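You operate a simulated robot arm through the tools that you are given. There is no shell and no other tool.

The job below is to be done with a simulated robot arm. You get a single attempt, and the scene is never put back.

TASK
Strip the test cell: cap on its pad, ring and disc in the tray, electrode in the rack.
Fine: the steel cup stays in the build stand.

It is judged by the outcome, as a careful person would: the job done as asked, and still so three seconds after it is handed in. It fails if anything else is knocked over, pushed out of place, dropped, spilled or broken. A push-on lid holds only when it is set on centred and level and pressed home; a screw cap is set on level and turned clockwise until tight.

THE ROBOT
A 6-joint arm with a two-finger parallel gripper, fixed in place. Base frame: the origin is at the foot of the arm, x ahead of it, y to its left, z up. Readings come in mm, degrees, newtons and seconds.
Its first joint turns from -166.0 to 166.0 degrees. Payload 3.91 kg.
Tool frame: the origin (TCP) lies between the finger pads and is the grasp point; the fingertips stand 30 mm ahead of it; z points along the fingers, y is the line along which they close. Largest opening 110 mm; finger width 20, thickness 10; the body of the gripper, 48 by 112 mm, starts 55 mm behind the TCP.
Orientation is that of the tool frame in the base frame, as [roll, pitch, yaw] about the fixed x, y, z axes, in that order (R = Rz(yaw) Ry(pitch) Rx(roll)). With the fingers straight down and closing along the base's y, the tool's x points along the base's -x, its y along +y and its z along -z.

THE INTERFACE
- The arm moves only by the tool move_arm. Its argument "commands" is a list that holds one entry, the list of rows, each a list of 7 numbers: the opening, from 0 (shut) to 1 (fully open), then the shift along the tool's x, y, z in mm, then the turn, a rotation vector about the tool's x, y, z in degrees. In form: [[[fingers, dx, dy, dz, ax, ay, az], ...]]. A call has 1 to 20 rows; each row shifts and turns the commanded pose from where the row before left it, along the tool's axes as they then stand. A row lasts 0.2 s, in which the tool goes at most 50 mm and 8.6 degrees; a call with a longer step from one row to the next is refused whole, and so is a gripper value outside its range. Where a pose cannot be reached the arm comes as near as it can. A force on the tool above 40 N (or 10 N above the force at the start of the call, whichever is more), or a blocked arm, ends the call early, and 0.2 s more pass. Each finger travels about 108 mm/s and halts on what it meets, pressing with about 21 N; the grip force reading is that of the motor and also rises with nothing between the fingers. The clock runs only during rows and for 0.2 s after the last one: add rows that do not move to give the fingers time. It gives the time, the measured TCP pose, the force on the tool (base axes), the opening and the grip force at its end, in the units of the frame above (readings bear some noise), with the torque about the TCP (base axes, N m) and any sound that the robot's microphone picked up.
- Cameras (640 x 400 px; columns grow to the right, rows downward): "scene" is fixed at [389.1, -496.2, 1711.4]; the picture's right is [0.68, -0.73, 0.00], its down [-0.61, -0.57, -0.55] and it looks along [0.41, 0.38, -0.83] (base axes); focal length 334 px, centre (320, 200). "wrist" rides on the gripper at [73, 17, -103] in the tool frame; the picture's right is [-0.23, 0.97, 0.00], its down [-0.76, -0.18, -0.62] and it looks along [-0.61, -0.14, 0.78] (tool axes); focal length 222 px, centre (320, 200). There is no depth. A picture from a camera that has moved, and an enlarged one, comes with that camera's place and axes in the base frame and with its lens. The place of the scene camera against the robot may be out by one fixed shift of up to 12 mm in any direction.
- snapshot(camera): a new picture of that camera. It takes no simulated time.
- enlarge(camera, box): a new picture of the part [left, top, right, bottom] of that camera's present view, enlarged. It takes no simulated time.
- job_done(): hands the job in; it is judged then, once.

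Nothing tells you positions but the pictures and the camera data. Unless the task says otherwise, let go and move clear before handing in.

The tools are called by a JSON object that holds its "api" and its "payload". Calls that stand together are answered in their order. move_arm: Moves the arm, as the interface text tells. Its arguments: {"type":"object","properties":{"commands":{"type":"array"}},"required":["commands"]} The other tools are called the same way: snapshot (camera) takes a picture; enlarge (camera, box) takes an enlarged picture of a part of a camera's view; job_done () hands the job in.

At the start:

```text
t: 0.0
tool_pos: [516.0, 177.1, 1287.1]
tcp_rot: [180.0, 0.0, 179.9]
force: [-0.1, 0.4, 0.6]
moment: [0.0, -0.03, 0.0]
width: 109.9
grasp_force: 0.2
```

scene: 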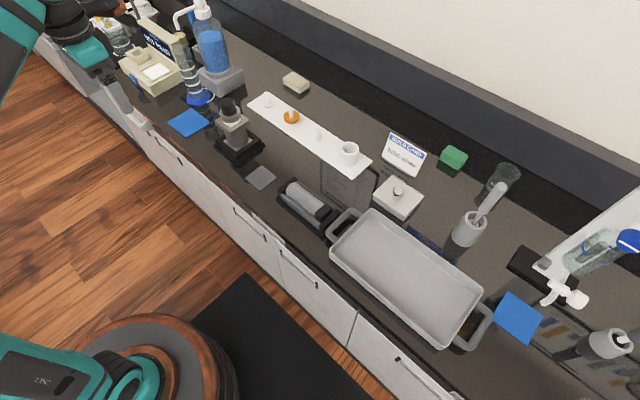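
wrist: 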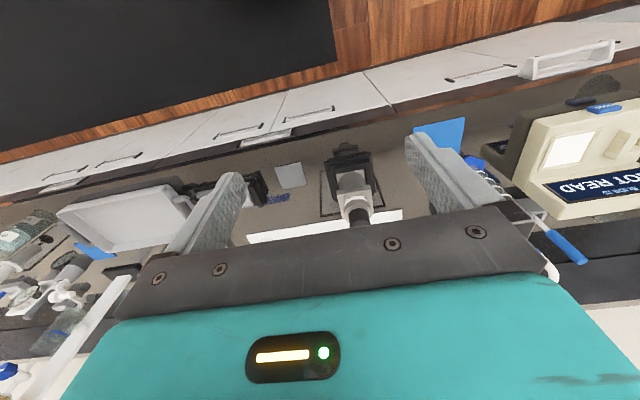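

I see a counter with a build stand holding what looks like a cell assembly, a grey pad, a tray, and other lab gear. I'll enlarge the areas of interest first.

{"api": "enlarge", "payload": {"camera": "scene", "box": [160, 80, 320, 180]}}

{"api": "enlarge", "payload": {"camera": "scene", "box": [240, 80, 400, 180]}}

{"api": "enlarge", "payload": {"camera": "scene", "box": [200, 140, 360, 240]}}

{"api": "enlarge", "payload": {"camera": "scene", "box": [320, 120, 480, 220]}}

{"api": "enlarge", "payload": {"camera": "scene", "box": [100, 0, 260, 100]}}

{"api": "enlarge", "payload": {"camera": "scene", "box": [420, 130, 640, 380]}}

{"api": "enlarge", "payload": {"camera": "wrist", "box": [220, 110, 480, 270]}}

```text
4.00 times, centred on (240, 130) of scene
camera zoom: at [389.1, -496.2, 1711.4], right [0.68, -0.73, 0.0], down [-0.61, -0.57, -0.55], along [0.41, 0.38, -0.83], focal length 1336 px, centre (640, 480)
```

zoom: 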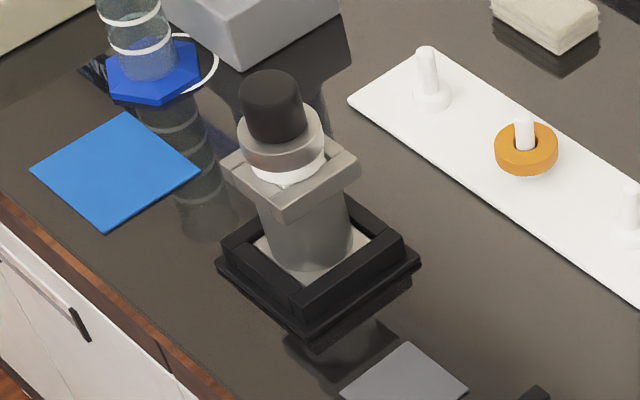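

```text
4.00 times, centred on (320, 130) of scene
camera zoom: at [389.1, -496.2, 1711.4], right [0.68, -0.73, 0.0], down [-0.61, -0.57, -0.55], along [0.41, 0.38, -0.83], focal length 1336 px, centre (320, 480)
```

zoom: 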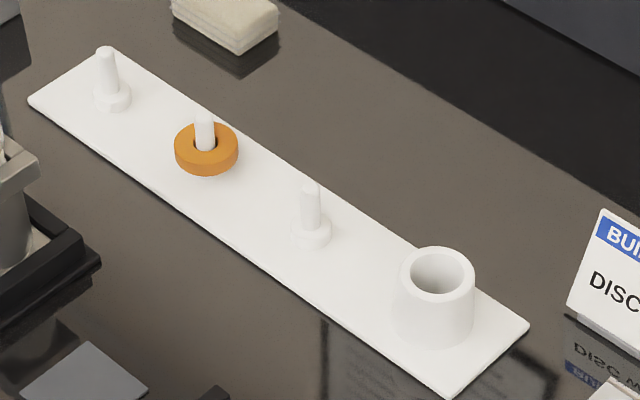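

```text
4.00 times, centred on (280, 190) of scene
camera zoom: at [389.1, -496.2, 1711.4], right [0.68, -0.73, 0.0], down [-0.61, -0.57, -0.55], along [0.41, 0.38, -0.83], focal length 1336 px, centre (480, 240)
```

zoom: 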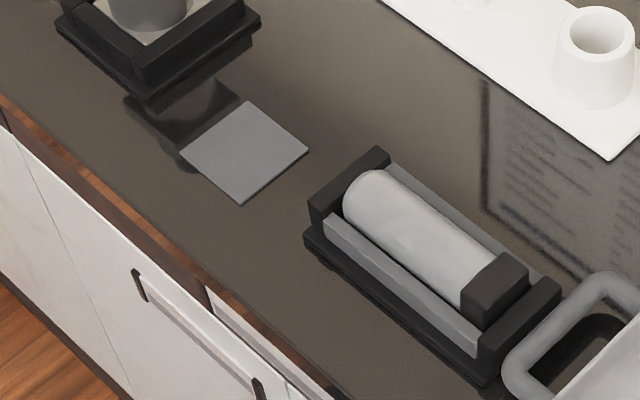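

```text
4.00 times, centred on (400, 170) of scene
camera zoom: at [389.1, -496.2, 1711.4], right [0.68, -0.73, 0.0], down [-0.61, -0.57, -0.55], along [0.41, 0.38, -0.83], focal length 1336 px, centre (0, 320)
```

zoom: 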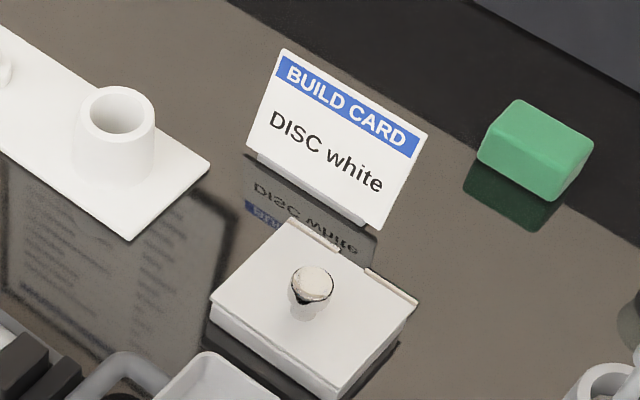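

```text
4.00 times, centred on (180, 50) of scene
camera zoom: at [389.1, -496.2, 1711.4], right [0.68, -0.73, 0.0], down [-0.61, -0.57, -0.55], along [0.41, 0.38, -0.83], focal length 1336 px, centre (880, 800)
```

zoom: 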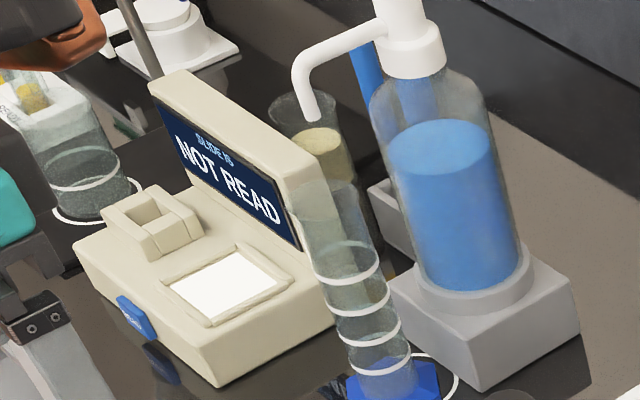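

```text
1.60 times, centred on (530, 255) of scene
camera zoom: at [389.1, -496.2, 1711.4], right [0.68, -0.73, 0.0], down [-0.61, -0.57, -0.55], along [0.41, 0.38, -0.83], focal length 534 px, centre (-16, 112)
```

zoom: 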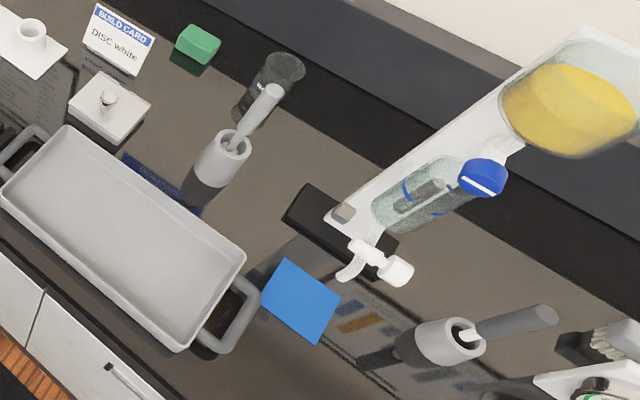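

```text
2.46 times, centred on (350, 190) of wrist
camera zoom: at [443.5, 194.5, 1391.7], right [0.23, 0.97, 0.0], down [0.76, -0.18, 0.62], along [0.61, -0.14, -0.78], focal length 547 px, centre (246, 225)
```

zoom: 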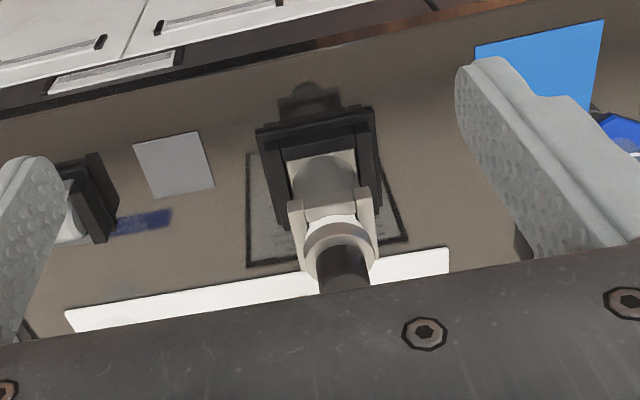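

The counter surface triangulates to about z≈915, with the build stand near (753, 197) and the grey pad near (722, 54). I'll move the wrist camera closer for a better look before deciding which part is which.

{"api": "move_arm", "payload": {"commands": [[[1, -28, 4, 36, 0, 0, 0], [1, -28, 4, 36, 0, 0, 0], [1, -28, 4, 36, 0, 0, 0], [1, 0, 0, 0, 0, 0, 0]]]}}

```text
t: 1.0
tool_pos: [600.0, 189.5, 1180.3]
tcp_rot: [180.0, 0.1, 179.8]
force: [0.5, 0.0, -0.7]
moment: [0.0, 0.0, 0.02]
width: 110.1
grasp_force: 0.0
```

The arm is now at (600, 190, 1180), so I'll take pictures of the stand and its surroundings.

{"api": "snapshot", "payload": {"camera": "wrist"}}

{"api": "enlarge", "payload": {"camera": "wrist", "box": [220, 90, 420, 215]}}

{"api": "snapshot", "payload": {"camera": "scene"}}

```text
taken
camera wrist: at [528.1, 206.0, 1283.7], right [0.23, 0.97, 0.0], down [0.76, -0.18, 0.62], along [0.61, -0.14, -0.78], focal length 222 px, centre (320, 200)
```

wrist: 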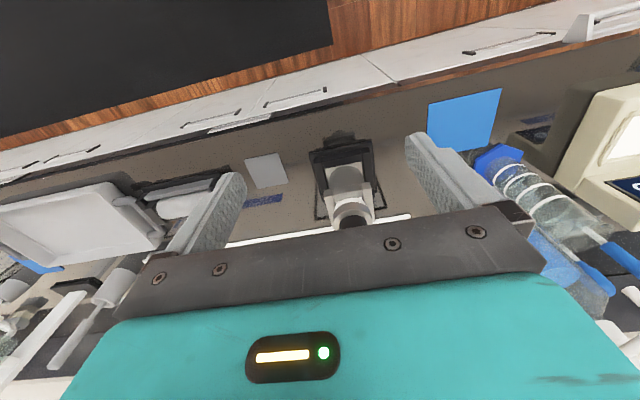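

```text
3.20 times, centred on (320, 152) of wrist
camera zoom: at [528.1, 206.0, 1283.7], right [0.23, 0.97, 0.0], down [0.76, -0.18, 0.62], along [0.61, -0.14, -0.78], focal length 711 px, centre (320, 352)
```

zoom: 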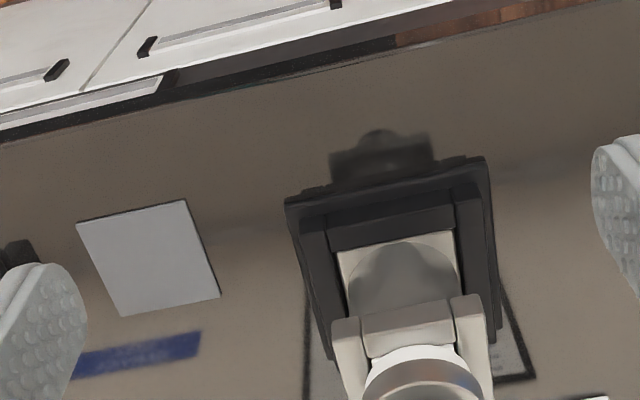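

```text
taken
```

scene: 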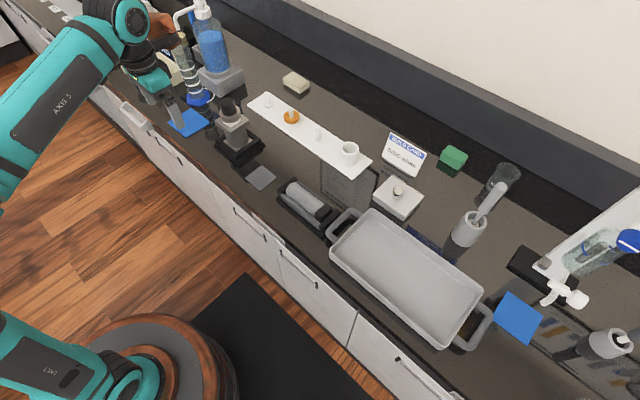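

The stack in the stand is tall: the black knob tops out near z≈1098. I'll raise the arm and move forward to look down onto it.

{"api": "move_arm", "payload": {"commands": [[[1, -20, 0, -40, 0, 0, 0], [1, -40, 0, -30, 0, 0, 0], [1, -40, 0, 0, 0, 0, 0], [1, 0, 0, 0, 0, 0, 0]]]}}

{"api": "snapshot", "payload": {"camera": "wrist"}}

{"api": "enlarge", "payload": {"camera": "wrist", "box": [240, 60, 432, 220]}}

```text
t: 2.0
tool_pos: [701.4, 189.7, 1250.3]
tcp_rot: [180.0, 0.0, 179.9]
force: [-0.3, -0.5, -0.5]
moment: [0.02, 0.03, -0.01]
width: 110.0
grasp_force: 0.0
```

```text
taken
camera wrist: at [628.1, 206.5, 1353.6], right [0.23, 0.97, 0.0], down [0.76, -0.18, 0.62], along [0.61, -0.14, -0.78], focal length 222 px, centre (320, 200)
```

wrist: 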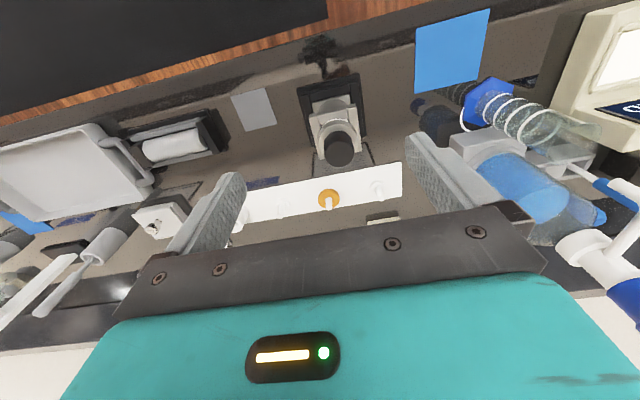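

```text
2.50 times, centred on (336, 140) of wrist
camera zoom: at [628.1, 206.5, 1353.6], right [0.23, 0.97, 0.0], down [0.76, -0.18, 0.62], along [0.61, -0.14, -0.78], focal length 555 px, centre (280, 350)
```

zoom: 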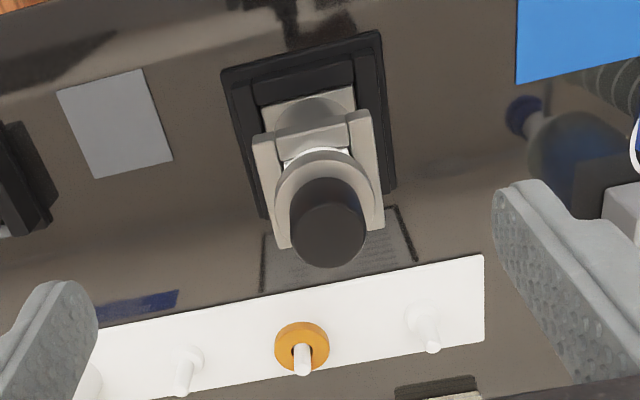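

I'll zoom tighter on the stack, the strip with pegs and the cradle, to identify each part.

{"api": "enlarge", "payload": {"camera": "scene", "box": [205, 90, 269, 170]}}

{"api": "enlarge", "payload": {"camera": "scene", "box": [270, 170, 350, 230]}}

{"api": "enlarge", "payload": {"camera": "wrist", "box": [300, 80, 380, 180]}}

{"api": "enlarge", "payload": {"camera": "wrist", "box": [100, 80, 260, 200]}}

{"api": "enlarge", "payload": {"camera": "scene", "box": [320, 130, 440, 220]}}

{"api": "enlarge", "payload": {"camera": "scene", "box": [440, 160, 540, 250]}}

```text
5.00 times, centred on (237, 130) of scene
camera zoom: at [389.1, -496.2, 1711.4], right [0.68, -0.73, 0.0], down [-0.61, -0.57, -0.55], along [0.41, 0.38, -0.83], focal length 1670 px, centre (735, 550)
```

zoom: 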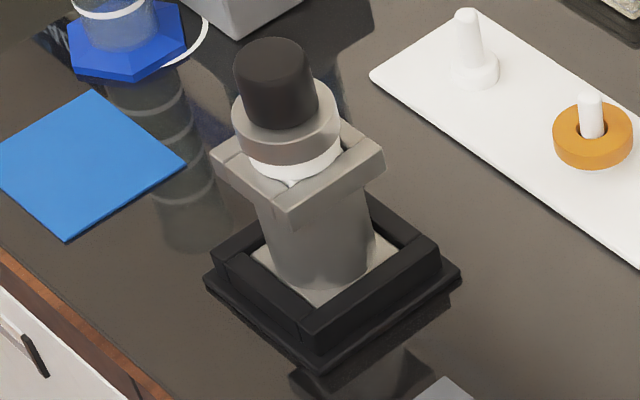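

```text
6.67 times, centred on (310, 200) of scene
camera zoom: at [389.1, -496.2, 1711.4], right [0.68, -0.73, 0.0], down [-0.61, -0.57, -0.55], along [0.41, 0.38, -0.83], focal length 2227 px, centre (387, 200)
```

zoom: 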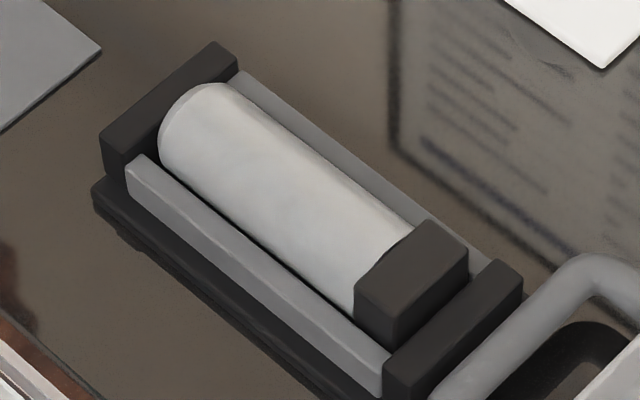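

```text
4.00 times, centred on (340, 130) of wrist
camera zoom: at [628.1, 206.5, 1353.6], right [0.23, 0.97, 0.0], down [0.76, -0.18, 0.62], along [0.61, -0.14, -0.78], focal length 888 px, centre (240, 480)
```

zoom: 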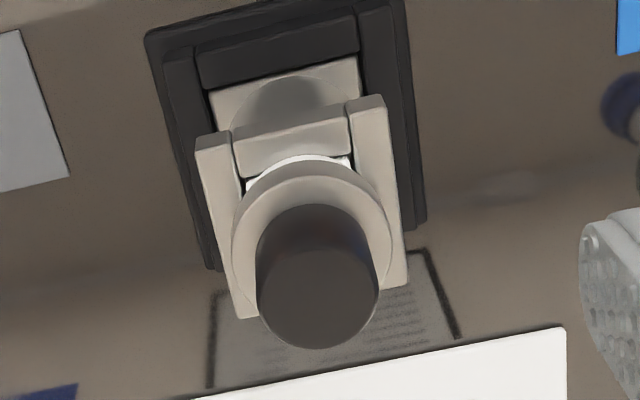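

```text
3.33 times, centred on (180, 140) of wrist
camera zoom: at [628.1, 206.5, 1353.6], right [0.23, 0.97, 0.0], down [0.76, -0.18, 0.62], along [0.61, -0.14, -0.78], focal length 740 px, centre (787, 400)
```

zoom: 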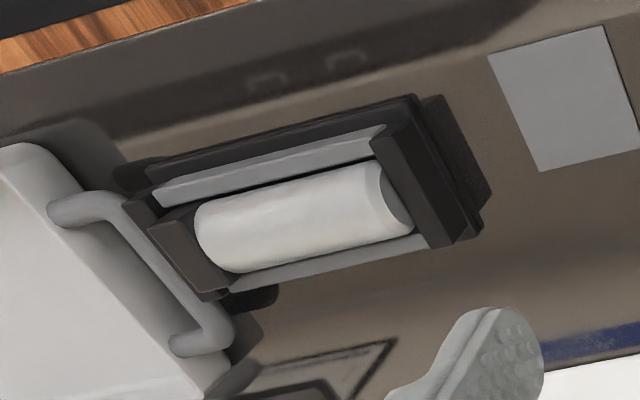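

```text
4.44 times, centred on (380, 175) of scene
camera zoom: at [389.1, -496.2, 1711.4], right [0.68, -0.73, 0.0], down [-0.61, -0.57, -0.55], along [0.41, 0.38, -0.83], focal length 1485 px, centre (53, 311)
```

zoom: 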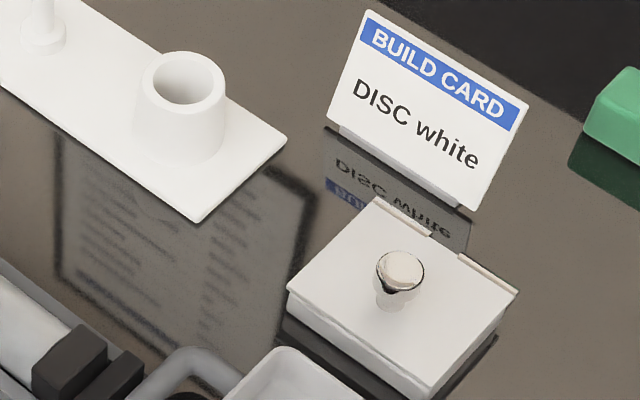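

```text
4.44 times, centred on (490, 205) of scene
camera zoom: at [389.1, -496.2, 1711.4], right [0.68, -0.73, 0.0], down [-0.61, -0.57, -0.55], along [0.41, 0.38, -0.83], focal length 1485 px, centre (-436, 178)
```

zoom: 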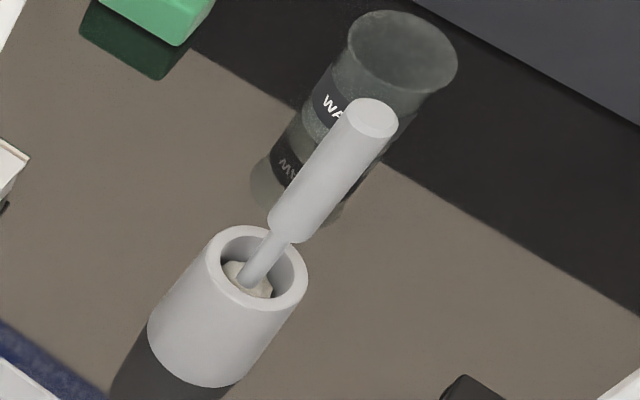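

The white plate with pegs and a socket looks like the rack, the large grey pan with handles like the tray, and the grey square like the cap's pad. I need a side view of the stack to see how its parts nest, so I'll back off and tilt the tool.

{"api": "move_arm", "payload": {"commands": [[[1, 32.5, 6, 18.5, 0, 0, 0], [1, 32.5, 6, 18.5, 0, 0, 0], [1, 32.5, 6, 18.5, 0, 0, 0], [1, 32.5, 6, 18.5, 0, 0, 0], [1, 0, 0, 0, 0, -7, 0], [1, 0, 0, 0, 0, -7, 0], [1, 0, 0, 0, 0, -7, 0], [1, 0, 0, 0, 0, -7, 0], [1, 0, 0, 0, 0, -7, 0], [1, 0, 0, 0, 0, 0, 0]]]}}

{"api": "snapshot", "payload": {"camera": "wrist"}}

{"api": "enlarge", "payload": {"camera": "wrist", "box": [250, 80, 410, 200]}}

```text
t: 4.2
tool_pos: [569.6, 212.8, 1175.8]
tcp_rot: [179.9, 35.1, 179.8]
force: [-0.4, 0.2, -0.5]
moment: [0.01, 0.0, -0.03]
width: 110.1
grasp_force: 0.0
```

```text
taken
camera wrist: at [451.2, 230.3, 1219.5], right [0.19, 0.97, 0.13], down [0.26, -0.18, 0.95], along [0.95, -0.14, -0.29], focal length 222 px, centre (320, 200)
```

wrist: 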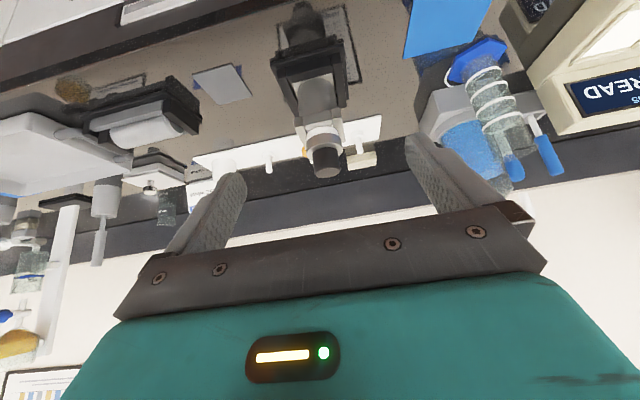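

```text
3.33 times, centred on (330, 140) of wrist
camera zoom: at [451.2, 230.3, 1219.5], right [0.19, 0.97, 0.13], down [0.26, -0.18, 0.95], along [0.95, -0.14, -0.29], focal length 740 px, centre (287, 400)
```

zoom: 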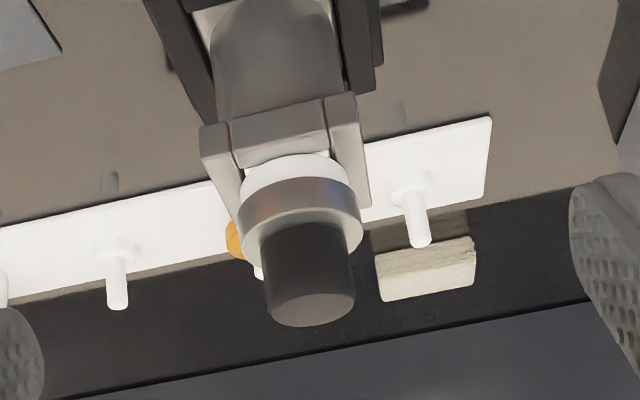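

I'll enlarge the top of the stack more tightly from this side view.

{"api": "enlarge", "payload": {"camera": "wrist", "box": [290, 105, 354, 185]}}

{"api": "enlarge", "payload": {"camera": "wrist", "box": [265, 20, 365, 120]}}

{"api": "enlarge", "payload": {"camera": "scene", "box": [214, 96, 254, 136]}}

```text
5.00 times, centred on (322, 145) of wrist
camera zoom: at [451.2, 230.3, 1219.5], right [0.19, 0.97, 0.13], down [0.26, -0.18, 0.95], along [0.95, -0.14, -0.29], focal length 1111 px, centre (310, 475)
```

zoom: 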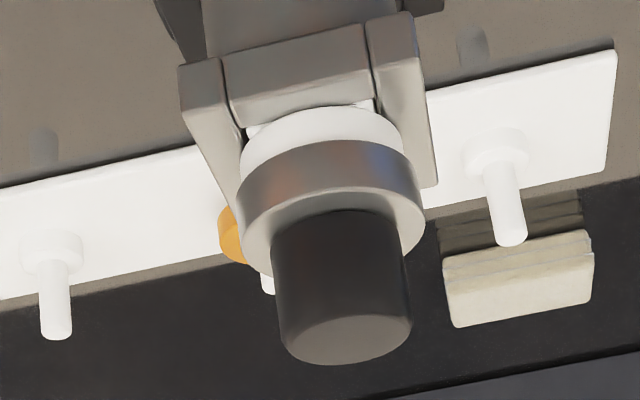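

```text
4.00 times, centred on (315, 70) of wrist
camera zoom: at [451.2, 230.3, 1219.5], right [0.19, 0.97, 0.13], down [0.26, -0.18, 0.95], along [0.95, -0.14, -0.29], focal length 888 px, centre (340, 720)
```

zoom: 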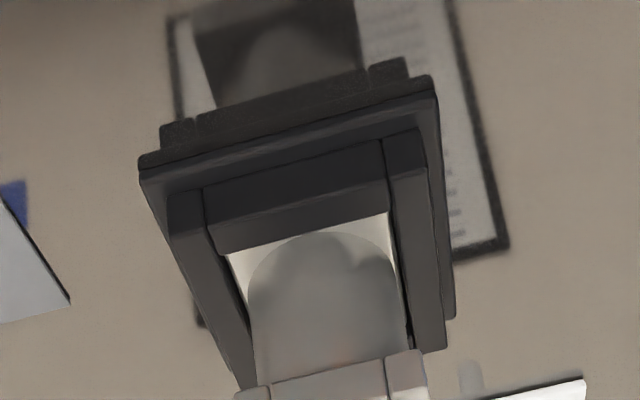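

```text
10.00 times, centred on (234, 116) of scene
camera zoom: at [389.1, -496.2, 1711.4], right [0.68, -0.73, 0.0], down [-0.61, -0.57, -0.55], along [0.41, 0.38, -0.83], focal length 3340 px, centre (1180, 1040)
```

zoom: 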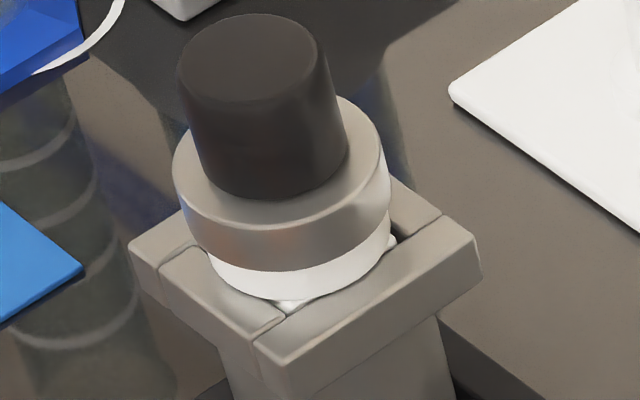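

The stack reads as: steel cup with a square rim, a white piece in the rim, a grey flange on it, and a black knob on top whose axis is near (767, 201) with its top at about z 1084. Next I straighten the tool and hover above the knob to check the alignment.

{"api": "move_arm", "payload": {"commands": [[[1, 0, 0, 0, 0, 7, 0], [1, 0, 0, 0, 0, 7, 0], [1, 0, 0, 0, 0, 7, 0], [1, 0, 0, 0, 0, 7, 0], [1, 0, 0, 0, 0, 7.1, 0], [1, -40, -2.5, 0, 0, 0, 0], [1, -40, -2.5, 0, 0, 0, 0], [1, -40, -2.5, 0, 0, 0, 0], [1, -40, -2.5, 0, 0, 0, 0], [1, -37, -1.5, 0, 0, 0, 0], [1, 0, 0, 0, 0, 0, 0]]]}}

{"api": "snapshot", "payload": {"camera": "wrist"}}

{"api": "enlarge", "payload": {"camera": "wrist", "box": [260, 40, 400, 180]}}

```text
t: 6.6
tool_pos: [768.6, 200.9, 1176.1]
tcp_rot: [180.0, -0.1, 179.9]
force: [0.7, -0.9, 0.2]
moment: [-0.01, 0.01, 0.0]
width: 110.1
grasp_force: 0.0
```

```text
taken
camera wrist: at [695.4, 218.5, 1279.4], right [0.23, 0.97, 0.0], down [0.76, -0.18, 0.62], along [0.61, -0.14, -0.78], focal length 222 px, centre (320, 200)
```

wrist: 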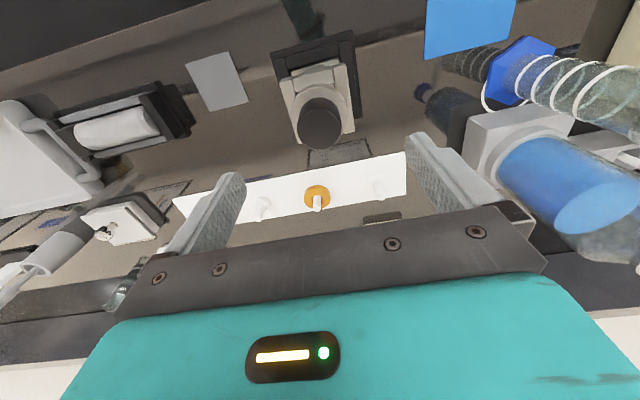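

```text
2.86 times, centred on (330, 110) of wrist
camera zoom: at [695.4, 218.5, 1279.4], right [0.23, 0.97, 0.0], down [0.76, -0.18, 0.62], along [0.61, -0.14, -0.78], focal length 635 px, centre (291, 457)
```

zoom: 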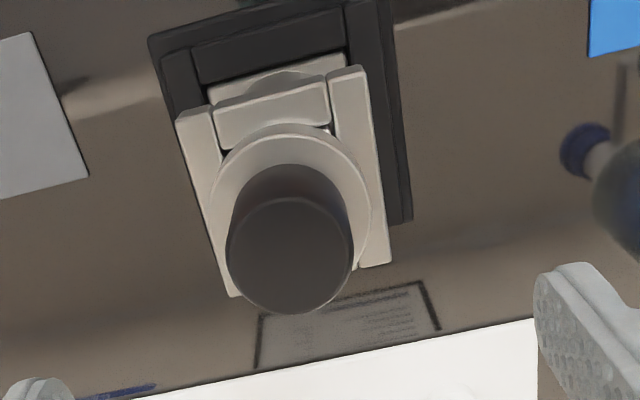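

The knob is 39 mm across with its axis at (769, 201), directly below the TCP. I'll descend so the fingertips stop just above the grey flange.

{"api": "move_arm", "payload": {"commands": [[[0.6, 0, 0, 40, 0, 0, 0], [0.6, 0, 0, 35, 0, 0, 0], [0.6, 0, 0, 12, 0, 0, 0], [0.6, 0, 0, 5, 0, 0, 0], [0.6, 0, 0, 0, 0, 0, 0]]]}}

{"api": "snapshot", "payload": {"camera": "wrist"}}

{"api": "enlarge", "payload": {"camera": "scene", "box": [190, 70, 270, 140]}}

```text
t: 7.8
tool_pos: [767.2, 200.7, 1083.4]
tcp_rot: [180.0, -0.1, 179.9]
force: [-0.4, 0.0, 0.2]
moment: [0.02, -0.01, 0.01]
width: 66.3
grasp_force: 0.1
```

```text
taken
camera wrist: at [695.2, 218.6, 1187.4], right [0.23, 0.97, 0.0], down [0.76, -0.18, 0.62], along [0.61, -0.14, -0.78], focal length 222 px, centre (320, 200)
```

wrist: 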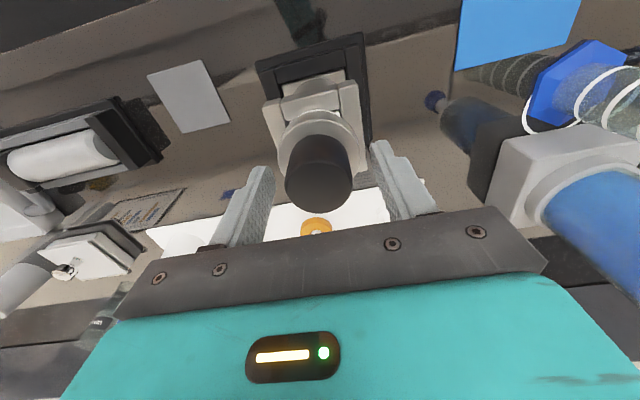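

```text
5.71 times, centred on (230, 105) of scene
camera zoom: at [389.1, -496.2, 1711.4], right [0.68, -0.73, 0.0], down [-0.61, -0.57, -0.55], along [0.41, 0.38, -0.83], focal length 1909 px, centre (834, 743)
```

zoom: 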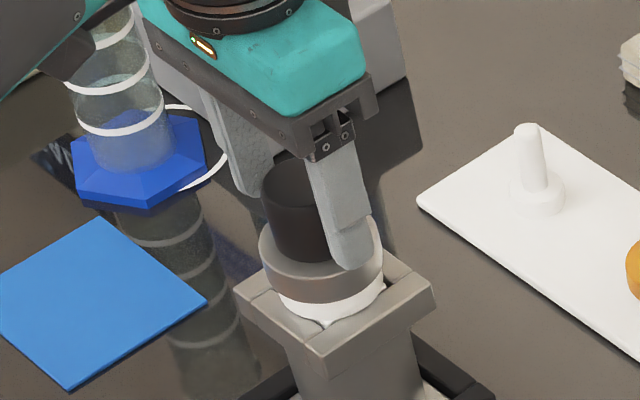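

The fingers straddle the knob evenly, so I'll close on it.

{"api": "move_arm", "payload": {"commands": [[[0.2, 0, 0, 0, 0, 0, 0], [0.2, 0, 0, 0, 0, 0, 0], [0.2, 0, 0, 0, 0, 0, 0]]]}}

{"api": "enlarge", "payload": {"camera": "scene", "box": [190, 70, 270, 140]}}

```text
t: 8.6
tool_pos: [767.2, 200.3, 1082.6]
tcp_rot: [-180.0, -0.1, 179.9]
force: [-1.1, -2.6, 1.0]
moment: [-0.09, 0.02, 0.01]
width: 41.2
grasp_force: 20.9
```

```text
5.71 times, centred on (230, 105) of scene
camera zoom: at [389.1, -496.2, 1711.4], right [0.68, -0.73, 0.0], down [-0.61, -0.57, -0.55], along [0.41, 0.38, -0.83], focal length 1909 px, centre (834, 743)
```

zoom: 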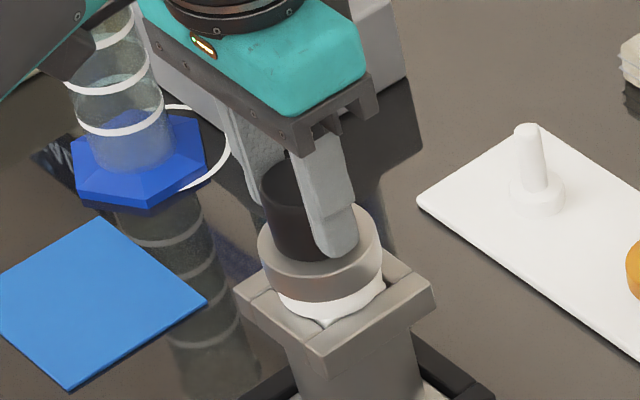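

The knob is gripped at 41 mm. I'll lift by a few millimetres and read the force to tell whether it is free, pressed on or screwed.

{"api": "move_arm", "payload": {"commands": [[[0.2, 0, 0, -1.5, 0, 0, 0], [0.2, 0, 0, -1.5, 0, 0, 0], [0.2, 0, 0, 0, 0, 0, 0]]]}}

{"api": "enlarge", "payload": {"camera": "scene", "box": [200, 85, 270, 155]}}

{"api": "enlarge", "payload": {"camera": "wrist", "box": [240, 40, 400, 220]}}

```text
t: 9.4
tool_pos: [768.6, 201.9, 1087.2]
tcp_rot: [180.0, -0.1, 179.9]
force: [-0.4, -0.5, -5.9]
moment: [0.0, 0.03, 0.02]
width: 40.9
grasp_force: 21.1
```

```text
5.71 times, centred on (235, 120) of scene
camera zoom: at [389.1, -496.2, 1711.4], right [0.68, -0.73, 0.0], down [-0.61, -0.57, -0.55], along [0.41, 0.38, -0.83], focal length 1909 px, centre (806, 657)
```

zoom: 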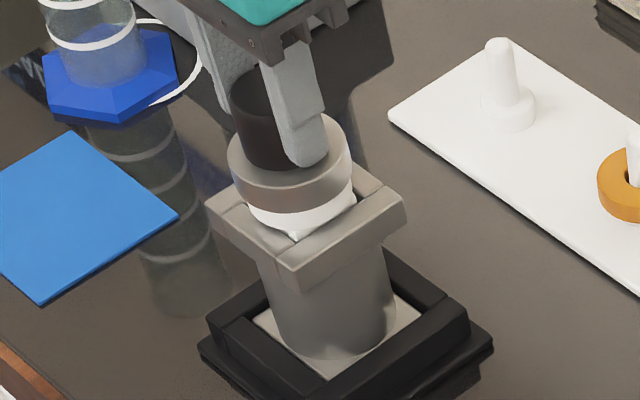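

```text
2.22 times, centred on (320, 130) of wrist
camera zoom: at [695.2, 218.7, 1190.5], right [0.23, 0.97, 0.0], down [0.76, -0.18, 0.62], along [0.61, -0.14, -0.78], focal length 494 px, centre (320, 356)
```

zoom: 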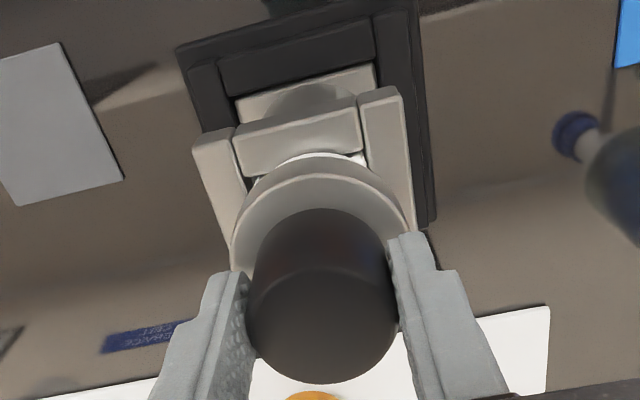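

Only the grey flange and knob seem to have moved; the rim and cup stayed put, with about 6 N on the tool. I'll lift another 10 mm and check again.

{"api": "move_arm", "payload": {"commands": [[[0.2, 0, 0, -3, 0, 0, 0], [0.2, 0, 0, -3, 0, 0, 0], [0.2, 0, 0, -4, 0, 0, 0], [0.2, 0, 0, 0, 0, 0, 0]]]}}

{"api": "enlarge", "payload": {"camera": "scene", "box": [200, 85, 270, 155]}}

{"api": "enlarge", "payload": {"camera": "wrist", "box": [240, 40, 400, 220]}}

```text
t: 10.4
tool_pos: [767.0, 200.9, 1096.7]
tcp_rot: [180.0, 0.0, 179.9]
force: [0.4, -0.6, -5.7]
moment: [-0.01, 0.02, 0.01]
width: 41.1
grasp_force: 20.6
```

```text
5.71 times, centred on (235, 120) of scene
camera zoom: at [389.1, -496.2, 1711.4], right [0.68, -0.73, 0.0], down [-0.61, -0.57, -0.55], along [0.41, 0.38, -0.83], focal length 1909 px, centre (806, 657)
```

zoom: 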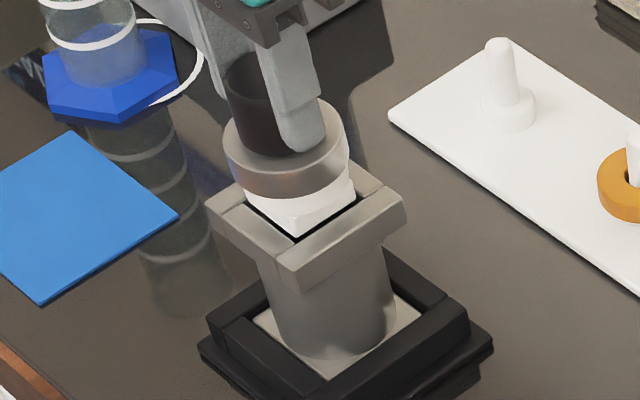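

```text
2.22 times, centred on (320, 130) of wrist
camera zoom: at [695.3, 218.3, 1200.6], right [0.23, 0.97, 0.0], down [0.76, -0.18, 0.62], along [0.61, -0.14, -0.78], focal length 494 px, centre (320, 356)
```

zoom: 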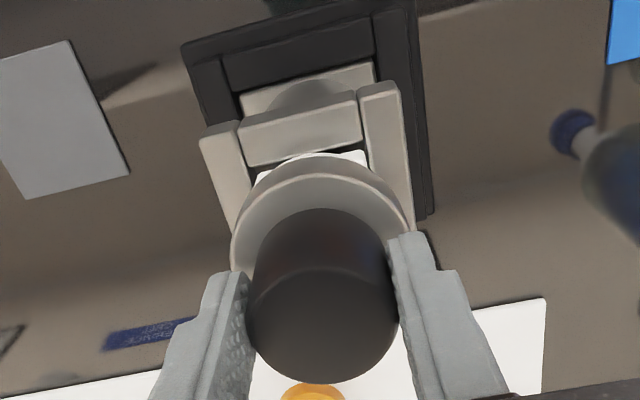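

A white square-bodied plug is rising with the flange out of the square rim, and the cup isn't moving. I'll keep lifting straight up in steps and watch what hangs below.

{"api": "move_arm", "payload": {"commands": [[[0.2, 0, 0, -5, 0, 0, 0], [0.2, 0, 0, -5, 0, 0, 0], [0.2, 0, 0, -5, 0, 0, 0], [0.2, 0, 0, -5, 0, 0, 0], [0.2, 0, 0, 0, 0, 0, 0]]]}}

{"api": "enlarge", "payload": {"camera": "scene", "box": [200, 85, 270, 155]}}

{"api": "enlarge", "payload": {"camera": "wrist", "box": [240, 40, 400, 220]}}

```text
t: 11.6
tool_pos: [766.4, 201.4, 1116.7]
tcp_rot: [180.0, -0.1, 179.9]
force: [-0.1, 0.2, -4.7]
moment: [0.0, 0.05, 0.01]
width: 41.1
grasp_force: 20.7
```

```text
5.71 times, centred on (235, 120) of scene
camera zoom: at [389.1, -496.2, 1711.4], right [0.68, -0.73, 0.0], down [-0.61, -0.57, -0.55], along [0.41, 0.38, -0.83], focal length 1909 px, centre (806, 657)
```

zoom: 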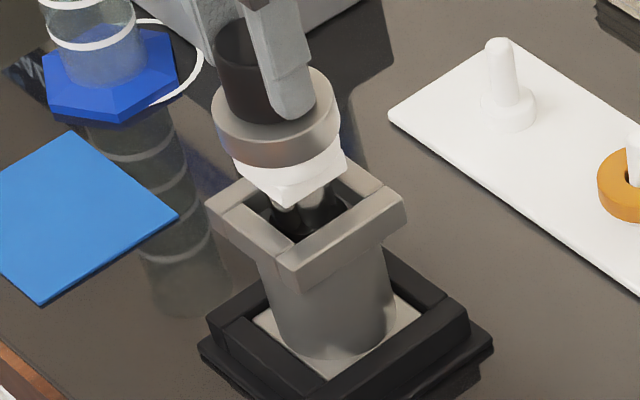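

```text
2.22 times, centred on (320, 130) of wrist
camera zoom: at [695.0, 218.6, 1220.6], right [0.23, 0.97, 0.0], down [0.76, -0.18, 0.62], along [0.61, -0.14, -0.78], focal length 494 px, centre (320, 356)
```

zoom: 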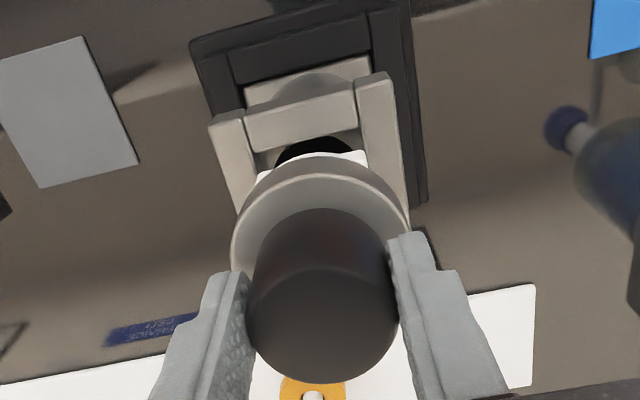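

Metallic pieces hang below the white square plug, reaching into the cup. I'll zoom in on them before lifting further.

{"api": "enlarge", "payload": {"camera": "scene", "box": [218, 90, 258, 140]}}

{"api": "move_arm", "payload": {"commands": [[[0.2, 0, 0, -5, 0, 0, 0], [0.2, 0, 0, -5, 0, 0, 0], [0.2, 0, 0, -5, 0, 0, 0], [0.2, 0, 0, -5, 0, 0, 0], [0.2, 0, 0, 0, 0, 0, 0]]]}}

{"api": "enlarge", "payload": {"camera": "scene", "box": [200, 75, 270, 145]}}

```text
8.00 times, centred on (238, 115) of scene
camera zoom: at [389.1, -496.2, 1711.4], right [0.68, -0.73, 0.0], down [-0.61, -0.57, -0.55], along [0.41, 0.38, -0.83], focal length 2672 px, centre (976, 880)
```

zoom: 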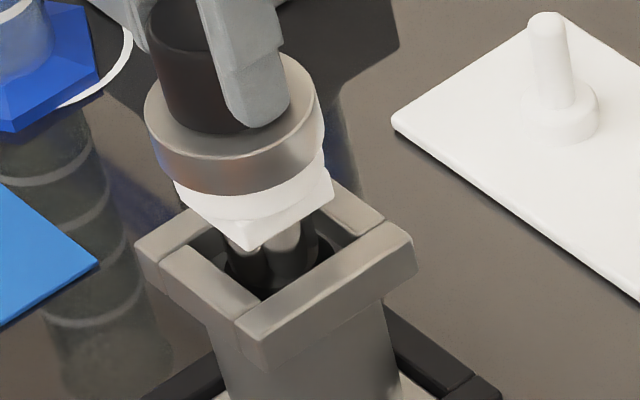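

```text
t: 12.8
tool_pos: [766.8, 201.2, 1136.7]
tcp_rot: [-180.0, -0.1, 179.8]
force: [-0.3, -0.6, -5.4]
moment: [0.01, -0.01, 0.03]
width: 41.2
grasp_force: 21.0
```

```text
5.71 times, centred on (235, 110) of scene
camera zoom: at [389.1, -496.2, 1711.4], right [0.68, -0.73, 0.0], down [-0.61, -0.57, -0.55], along [0.41, 0.38, -0.83], focal length 1909 px, centre (806, 714)
```

zoom: 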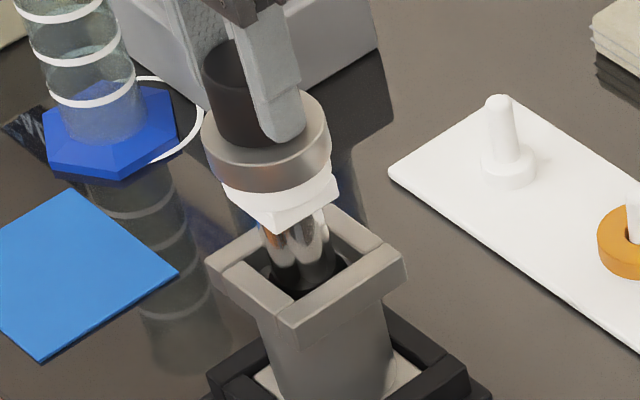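

A shiny steel rod hangs beneath the white square plug. I'll keep lifting to see its full length and what's at its end.

{"api": "move_arm", "payload": {"commands": [[[0.2, 0, 0, -8, 0, 0, 0], [0.2, 0, 0, -8, 0, 0, 0], [0.2, 0, 0, -8, 0, 0, 0], [0.2, 0, 0, -8, 0, 0, 0], [0.2, 0, 0, -8, 0, 0, 0], [0.2, 0, 0, 0, 0, 0, 0]]]}}

{"api": "enlarge", "payload": {"camera": "scene", "box": [200, 65, 270, 135]}}

{"api": "snapshot", "payload": {"camera": "wrist"}}

```text
t: 14.2
tool_pos: [766.6, 201.4, 1176.6]
tcp_rot: [-179.9, -0.1, 179.9]
force: [0.0, 0.1, -5.3]
moment: [-0.02, -0.02, 0.02]
width: 41.1
grasp_force: 21.4
```

```text
5.71 times, centred on (235, 100) of scene
camera zoom: at [389.1, -496.2, 1711.4], right [0.68, -0.73, 0.0], down [-0.61, -0.57, -0.55], along [0.41, 0.38, -0.83], focal length 1909 px, centre (806, 771)
```

zoom: 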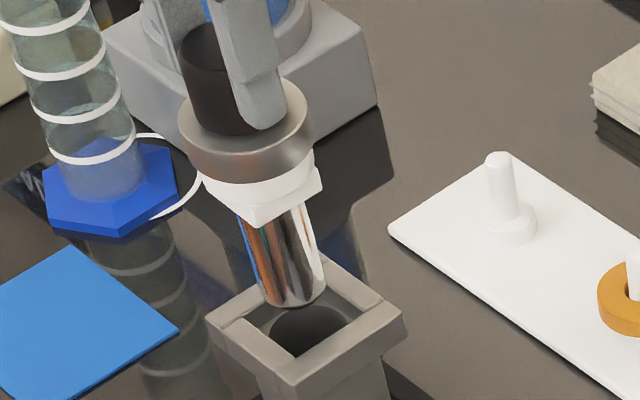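

```text
taken
camera wrist: at [694.9, 218.6, 1280.8], right [0.23, 0.97, 0.0], down [0.76, -0.18, 0.62], along [0.61, -0.14, -0.78], focal length 222 px, centre (320, 200)
```

wrist: 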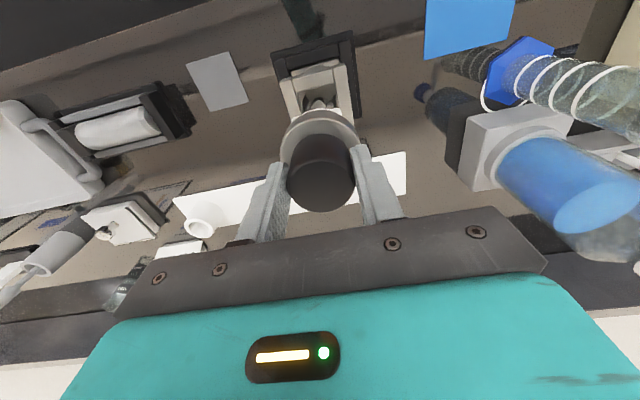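

It comes out as one unit: knob, grey flange, white round piece, then a white square collar with a steel rod. So the knob is probably a screw cap clamping the ring and disc onto the electrode, with the square collar keyed in the cup so it can be unscrewed there. I'll look closely before putting it back.

{"api": "enlarge", "payload": {"camera": "scene", "box": [214, 68, 254, 108]}}

{"api": "enlarge", "payload": {"camera": "scene", "box": [222, 98, 262, 138]}}

{"api": "enlarge", "payload": {"camera": "wrist", "box": [260, 40, 380, 220]}}

{"api": "enlarge", "payload": {"camera": "scene", "box": [277, 98, 317, 138]}}

```text
10.00 times, centred on (234, 88) of scene
camera zoom: at [389.1, -496.2, 1711.4], right [0.68, -0.73, 0.0], down [-0.61, -0.57, -0.55], along [0.41, 0.38, -0.83], focal length 3340 px, centre (1180, 1320)
```

zoom: 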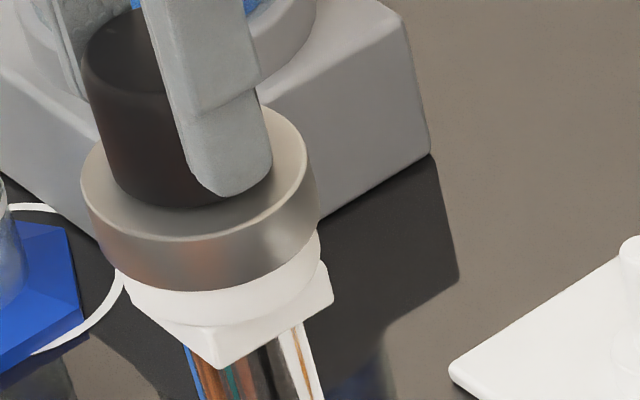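

```text
10.00 times, centred on (242, 118) of scene
camera zoom: at [389.1, -496.2, 1711.4], right [0.68, -0.73, 0.0], down [-0.61, -0.57, -0.55], along [0.41, 0.38, -0.83], focal length 3340 px, centre (1100, 1020)
```

zoom: 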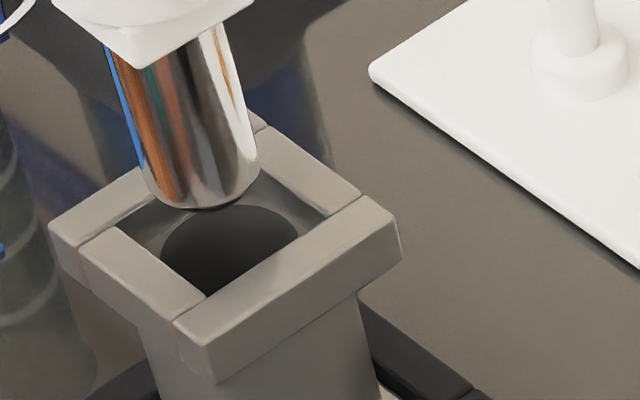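

```text
2.22 times, centred on (320, 130) of wrist
camera zoom: at [694.9, 218.6, 1280.8], right [0.23, 0.97, 0.0], down [0.76, -0.18, 0.62], along [0.61, -0.14, -0.78], focal length 494 px, centre (320, 356)
```

zoom: 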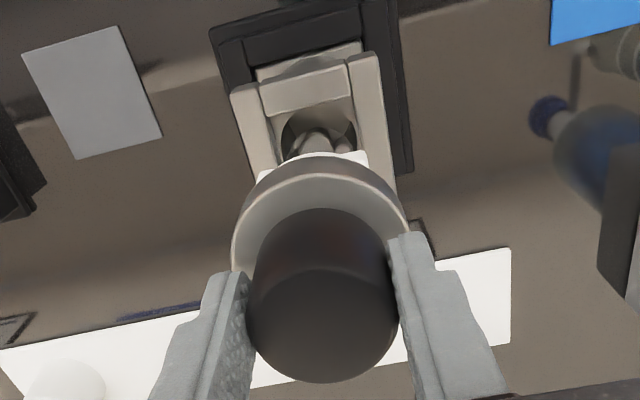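

```text
10.00 times, centred on (297, 118) of scene
camera zoom: at [389.1, -496.2, 1711.4], right [0.68, -0.73, 0.0], down [-0.61, -0.57, -0.55], along [0.41, 0.38, -0.83], focal length 3340 px, centre (550, 1020)
```

zoom: 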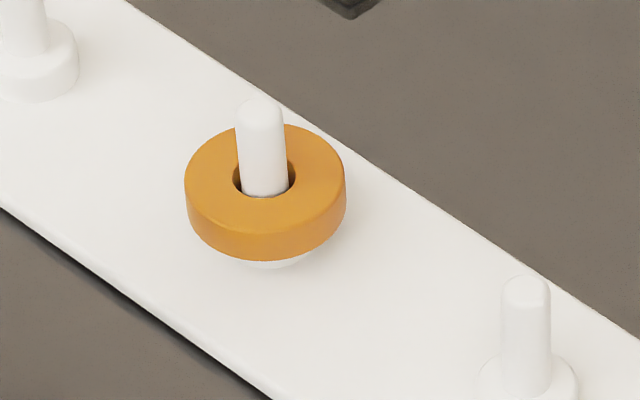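

The white round piece matches the orange disc on the rack, so I read it as: black knob = cap, grey = ring, white round = disc, square collar with rod = electrode. I'll lower it straight back into the cup so the square key can hold the electrode while I unscrew the cap.

{"api": "move_arm", "payload": {"commands": [[[0.2, 0, 0, 8, 0, 0, 0], [0.2, 0, 0, 8, 0, 0, 0], [0.2, 0, 0, 8, 0, 0, 0], [0.2, 0, 0, 8, 0, 0, 0], [0.2, 0, 0, 8, 0, 0, 0], [0.2, 0, 0, 8, 0, 0, 0], [0.2, 0, 0, 8, 0, 0, 0], [0.2, 0, 0, 4, 0, 0, 0], [0.2, 0, 0, 0, 0, 0, 0]]]}}

{"api": "enlarge", "payload": {"camera": "scene", "box": [210, 85, 260, 135]}}

```text
t: 16.2
tool_pos: [766.9, 201.4, 1115.8]
tcp_rot: [180.0, -0.1, 179.9]
force: [0.2, 0.3, -5.8]
moment: [-0.01, 0.02, -0.02]
width: 41.3
grasp_force: 20.7
```

```text
8.00 times, centred on (235, 110) of scene
camera zoom: at [389.1, -496.2, 1711.4], right [0.68, -0.73, 0.0], down [-0.61, -0.57, -0.55], along [0.41, 0.38, -0.83], focal length 2672 px, centre (1000, 920)
```

zoom: 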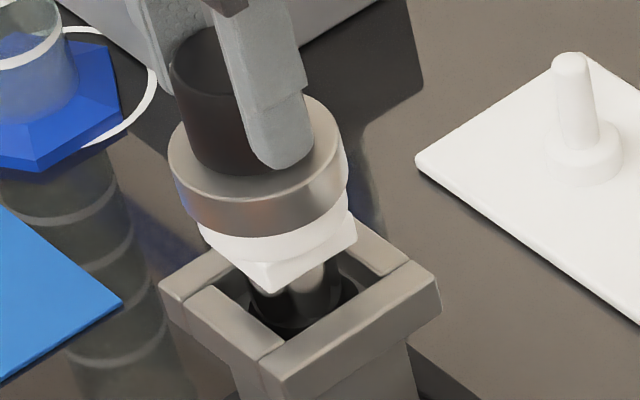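

The rod is back inside the cup with no side load. I'll lower the rest slowly to seat the square collar in the rim.

{"api": "move_arm", "payload": {"commands": [[[0.2, 0, 0, 5, 0, 0, 0], [0.2, 0, 0, 5, 0, 0, 0], [0.2, 0, 0, 5, 0, 0, 0], [0.2, 0, 0, 4, 0, 0, 0], [0.2, 0, 0, 4, 0, 0, 0], [0.2, 0, 0, 4, 0, 0, 0], [0.2, 0, 0, 3, 0, 0, 0], [0.2, 0, 0, 2, 0, 0, 0], [0.2, 0, 0, 0, 0, 0, 0]]]}}

{"api": "enlarge", "payload": {"camera": "scene", "box": [210, 85, 260, 155]}}

```text
t: 18.2
tool_pos: [767.4, 201.4, 1084.6]
tcp_rot: [179.9, 0.0, 179.8]
force: [-0.2, -0.6, -5.2]
moment: [0.0, 0.04, 0.02]
width: 41.1
grasp_force: 21.1
```

```text
5.71 times, centred on (235, 120) of scene
camera zoom: at [389.1, -496.2, 1711.4], right [0.68, -0.73, 0.0], down [-0.61, -0.57, -0.55], along [0.41, 0.38, -0.83], focal length 1909 px, centre (806, 657)
```

zoom: 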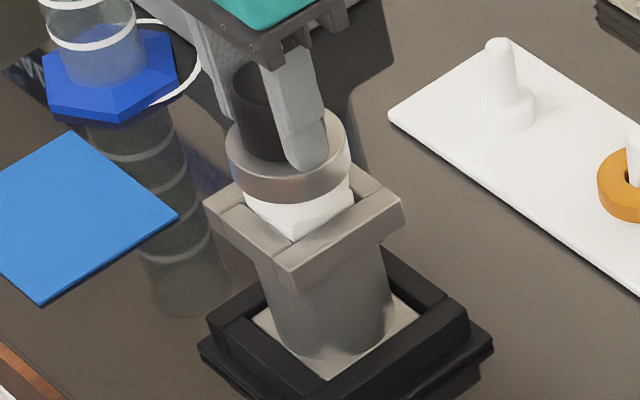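

The force still reads about 5 N, so it isn't resting yet, and the rim looks slightly shifted. I'll look closely from both cameras before going further.

{"api": "enlarge", "payload": {"camera": "scene", "box": [214, 96, 254, 136]}}

{"api": "enlarge", "payload": {"camera": "scene", "box": [220, 120, 264, 164]}}

{"api": "enlarge", "payload": {"camera": "wrist", "box": [240, 40, 400, 220]}}

```text
10.00 times, centred on (234, 116) of scene
camera zoom: at [389.1, -496.2, 1711.4], right [0.68, -0.73, 0.0], down [-0.61, -0.57, -0.55], along [0.41, 0.38, -0.83], focal length 3340 px, centre (1180, 1040)
```

zoom: 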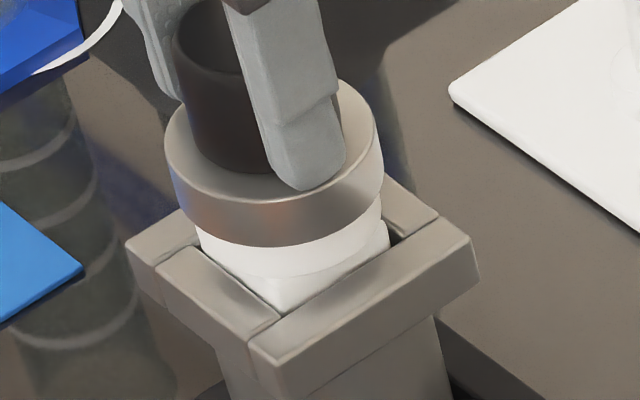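

```text
9.09 times, centred on (242, 142) of scene
camera zoom: at [389.1, -496.2, 1711.4], right [0.68, -0.73, 0.0], down [-0.61, -0.57, -0.55], along [0.41, 0.38, -0.83], focal length 3037 px, centre (1029, 727)
```

zoom: 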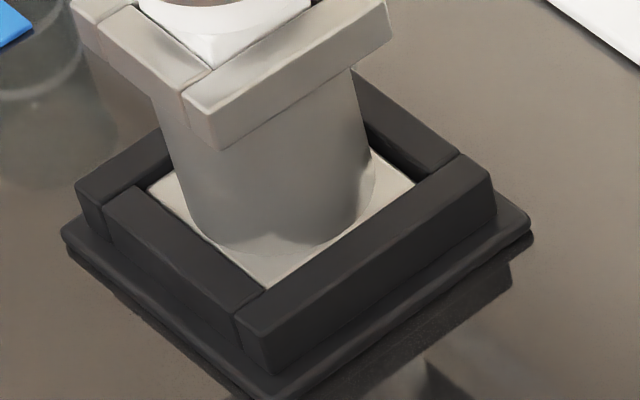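

```text
2.22 times, centred on (320, 130) of wrist
camera zoom: at [695.1, 219.0, 1187.9], right [0.23, 0.97, 0.0], down [0.76, -0.18, 0.62], along [0.6, -0.14, -0.78], focal length 494 px, centre (320, 356)
```

zoom: 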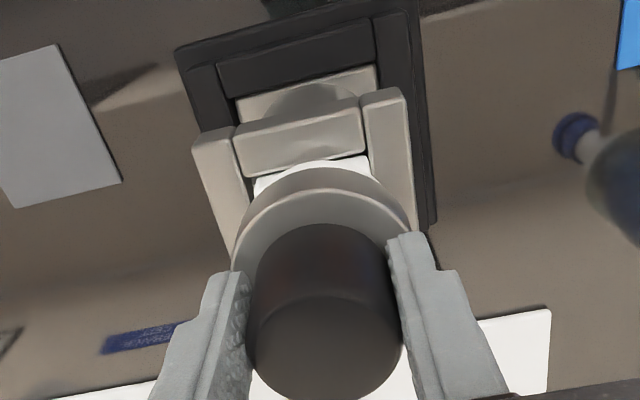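

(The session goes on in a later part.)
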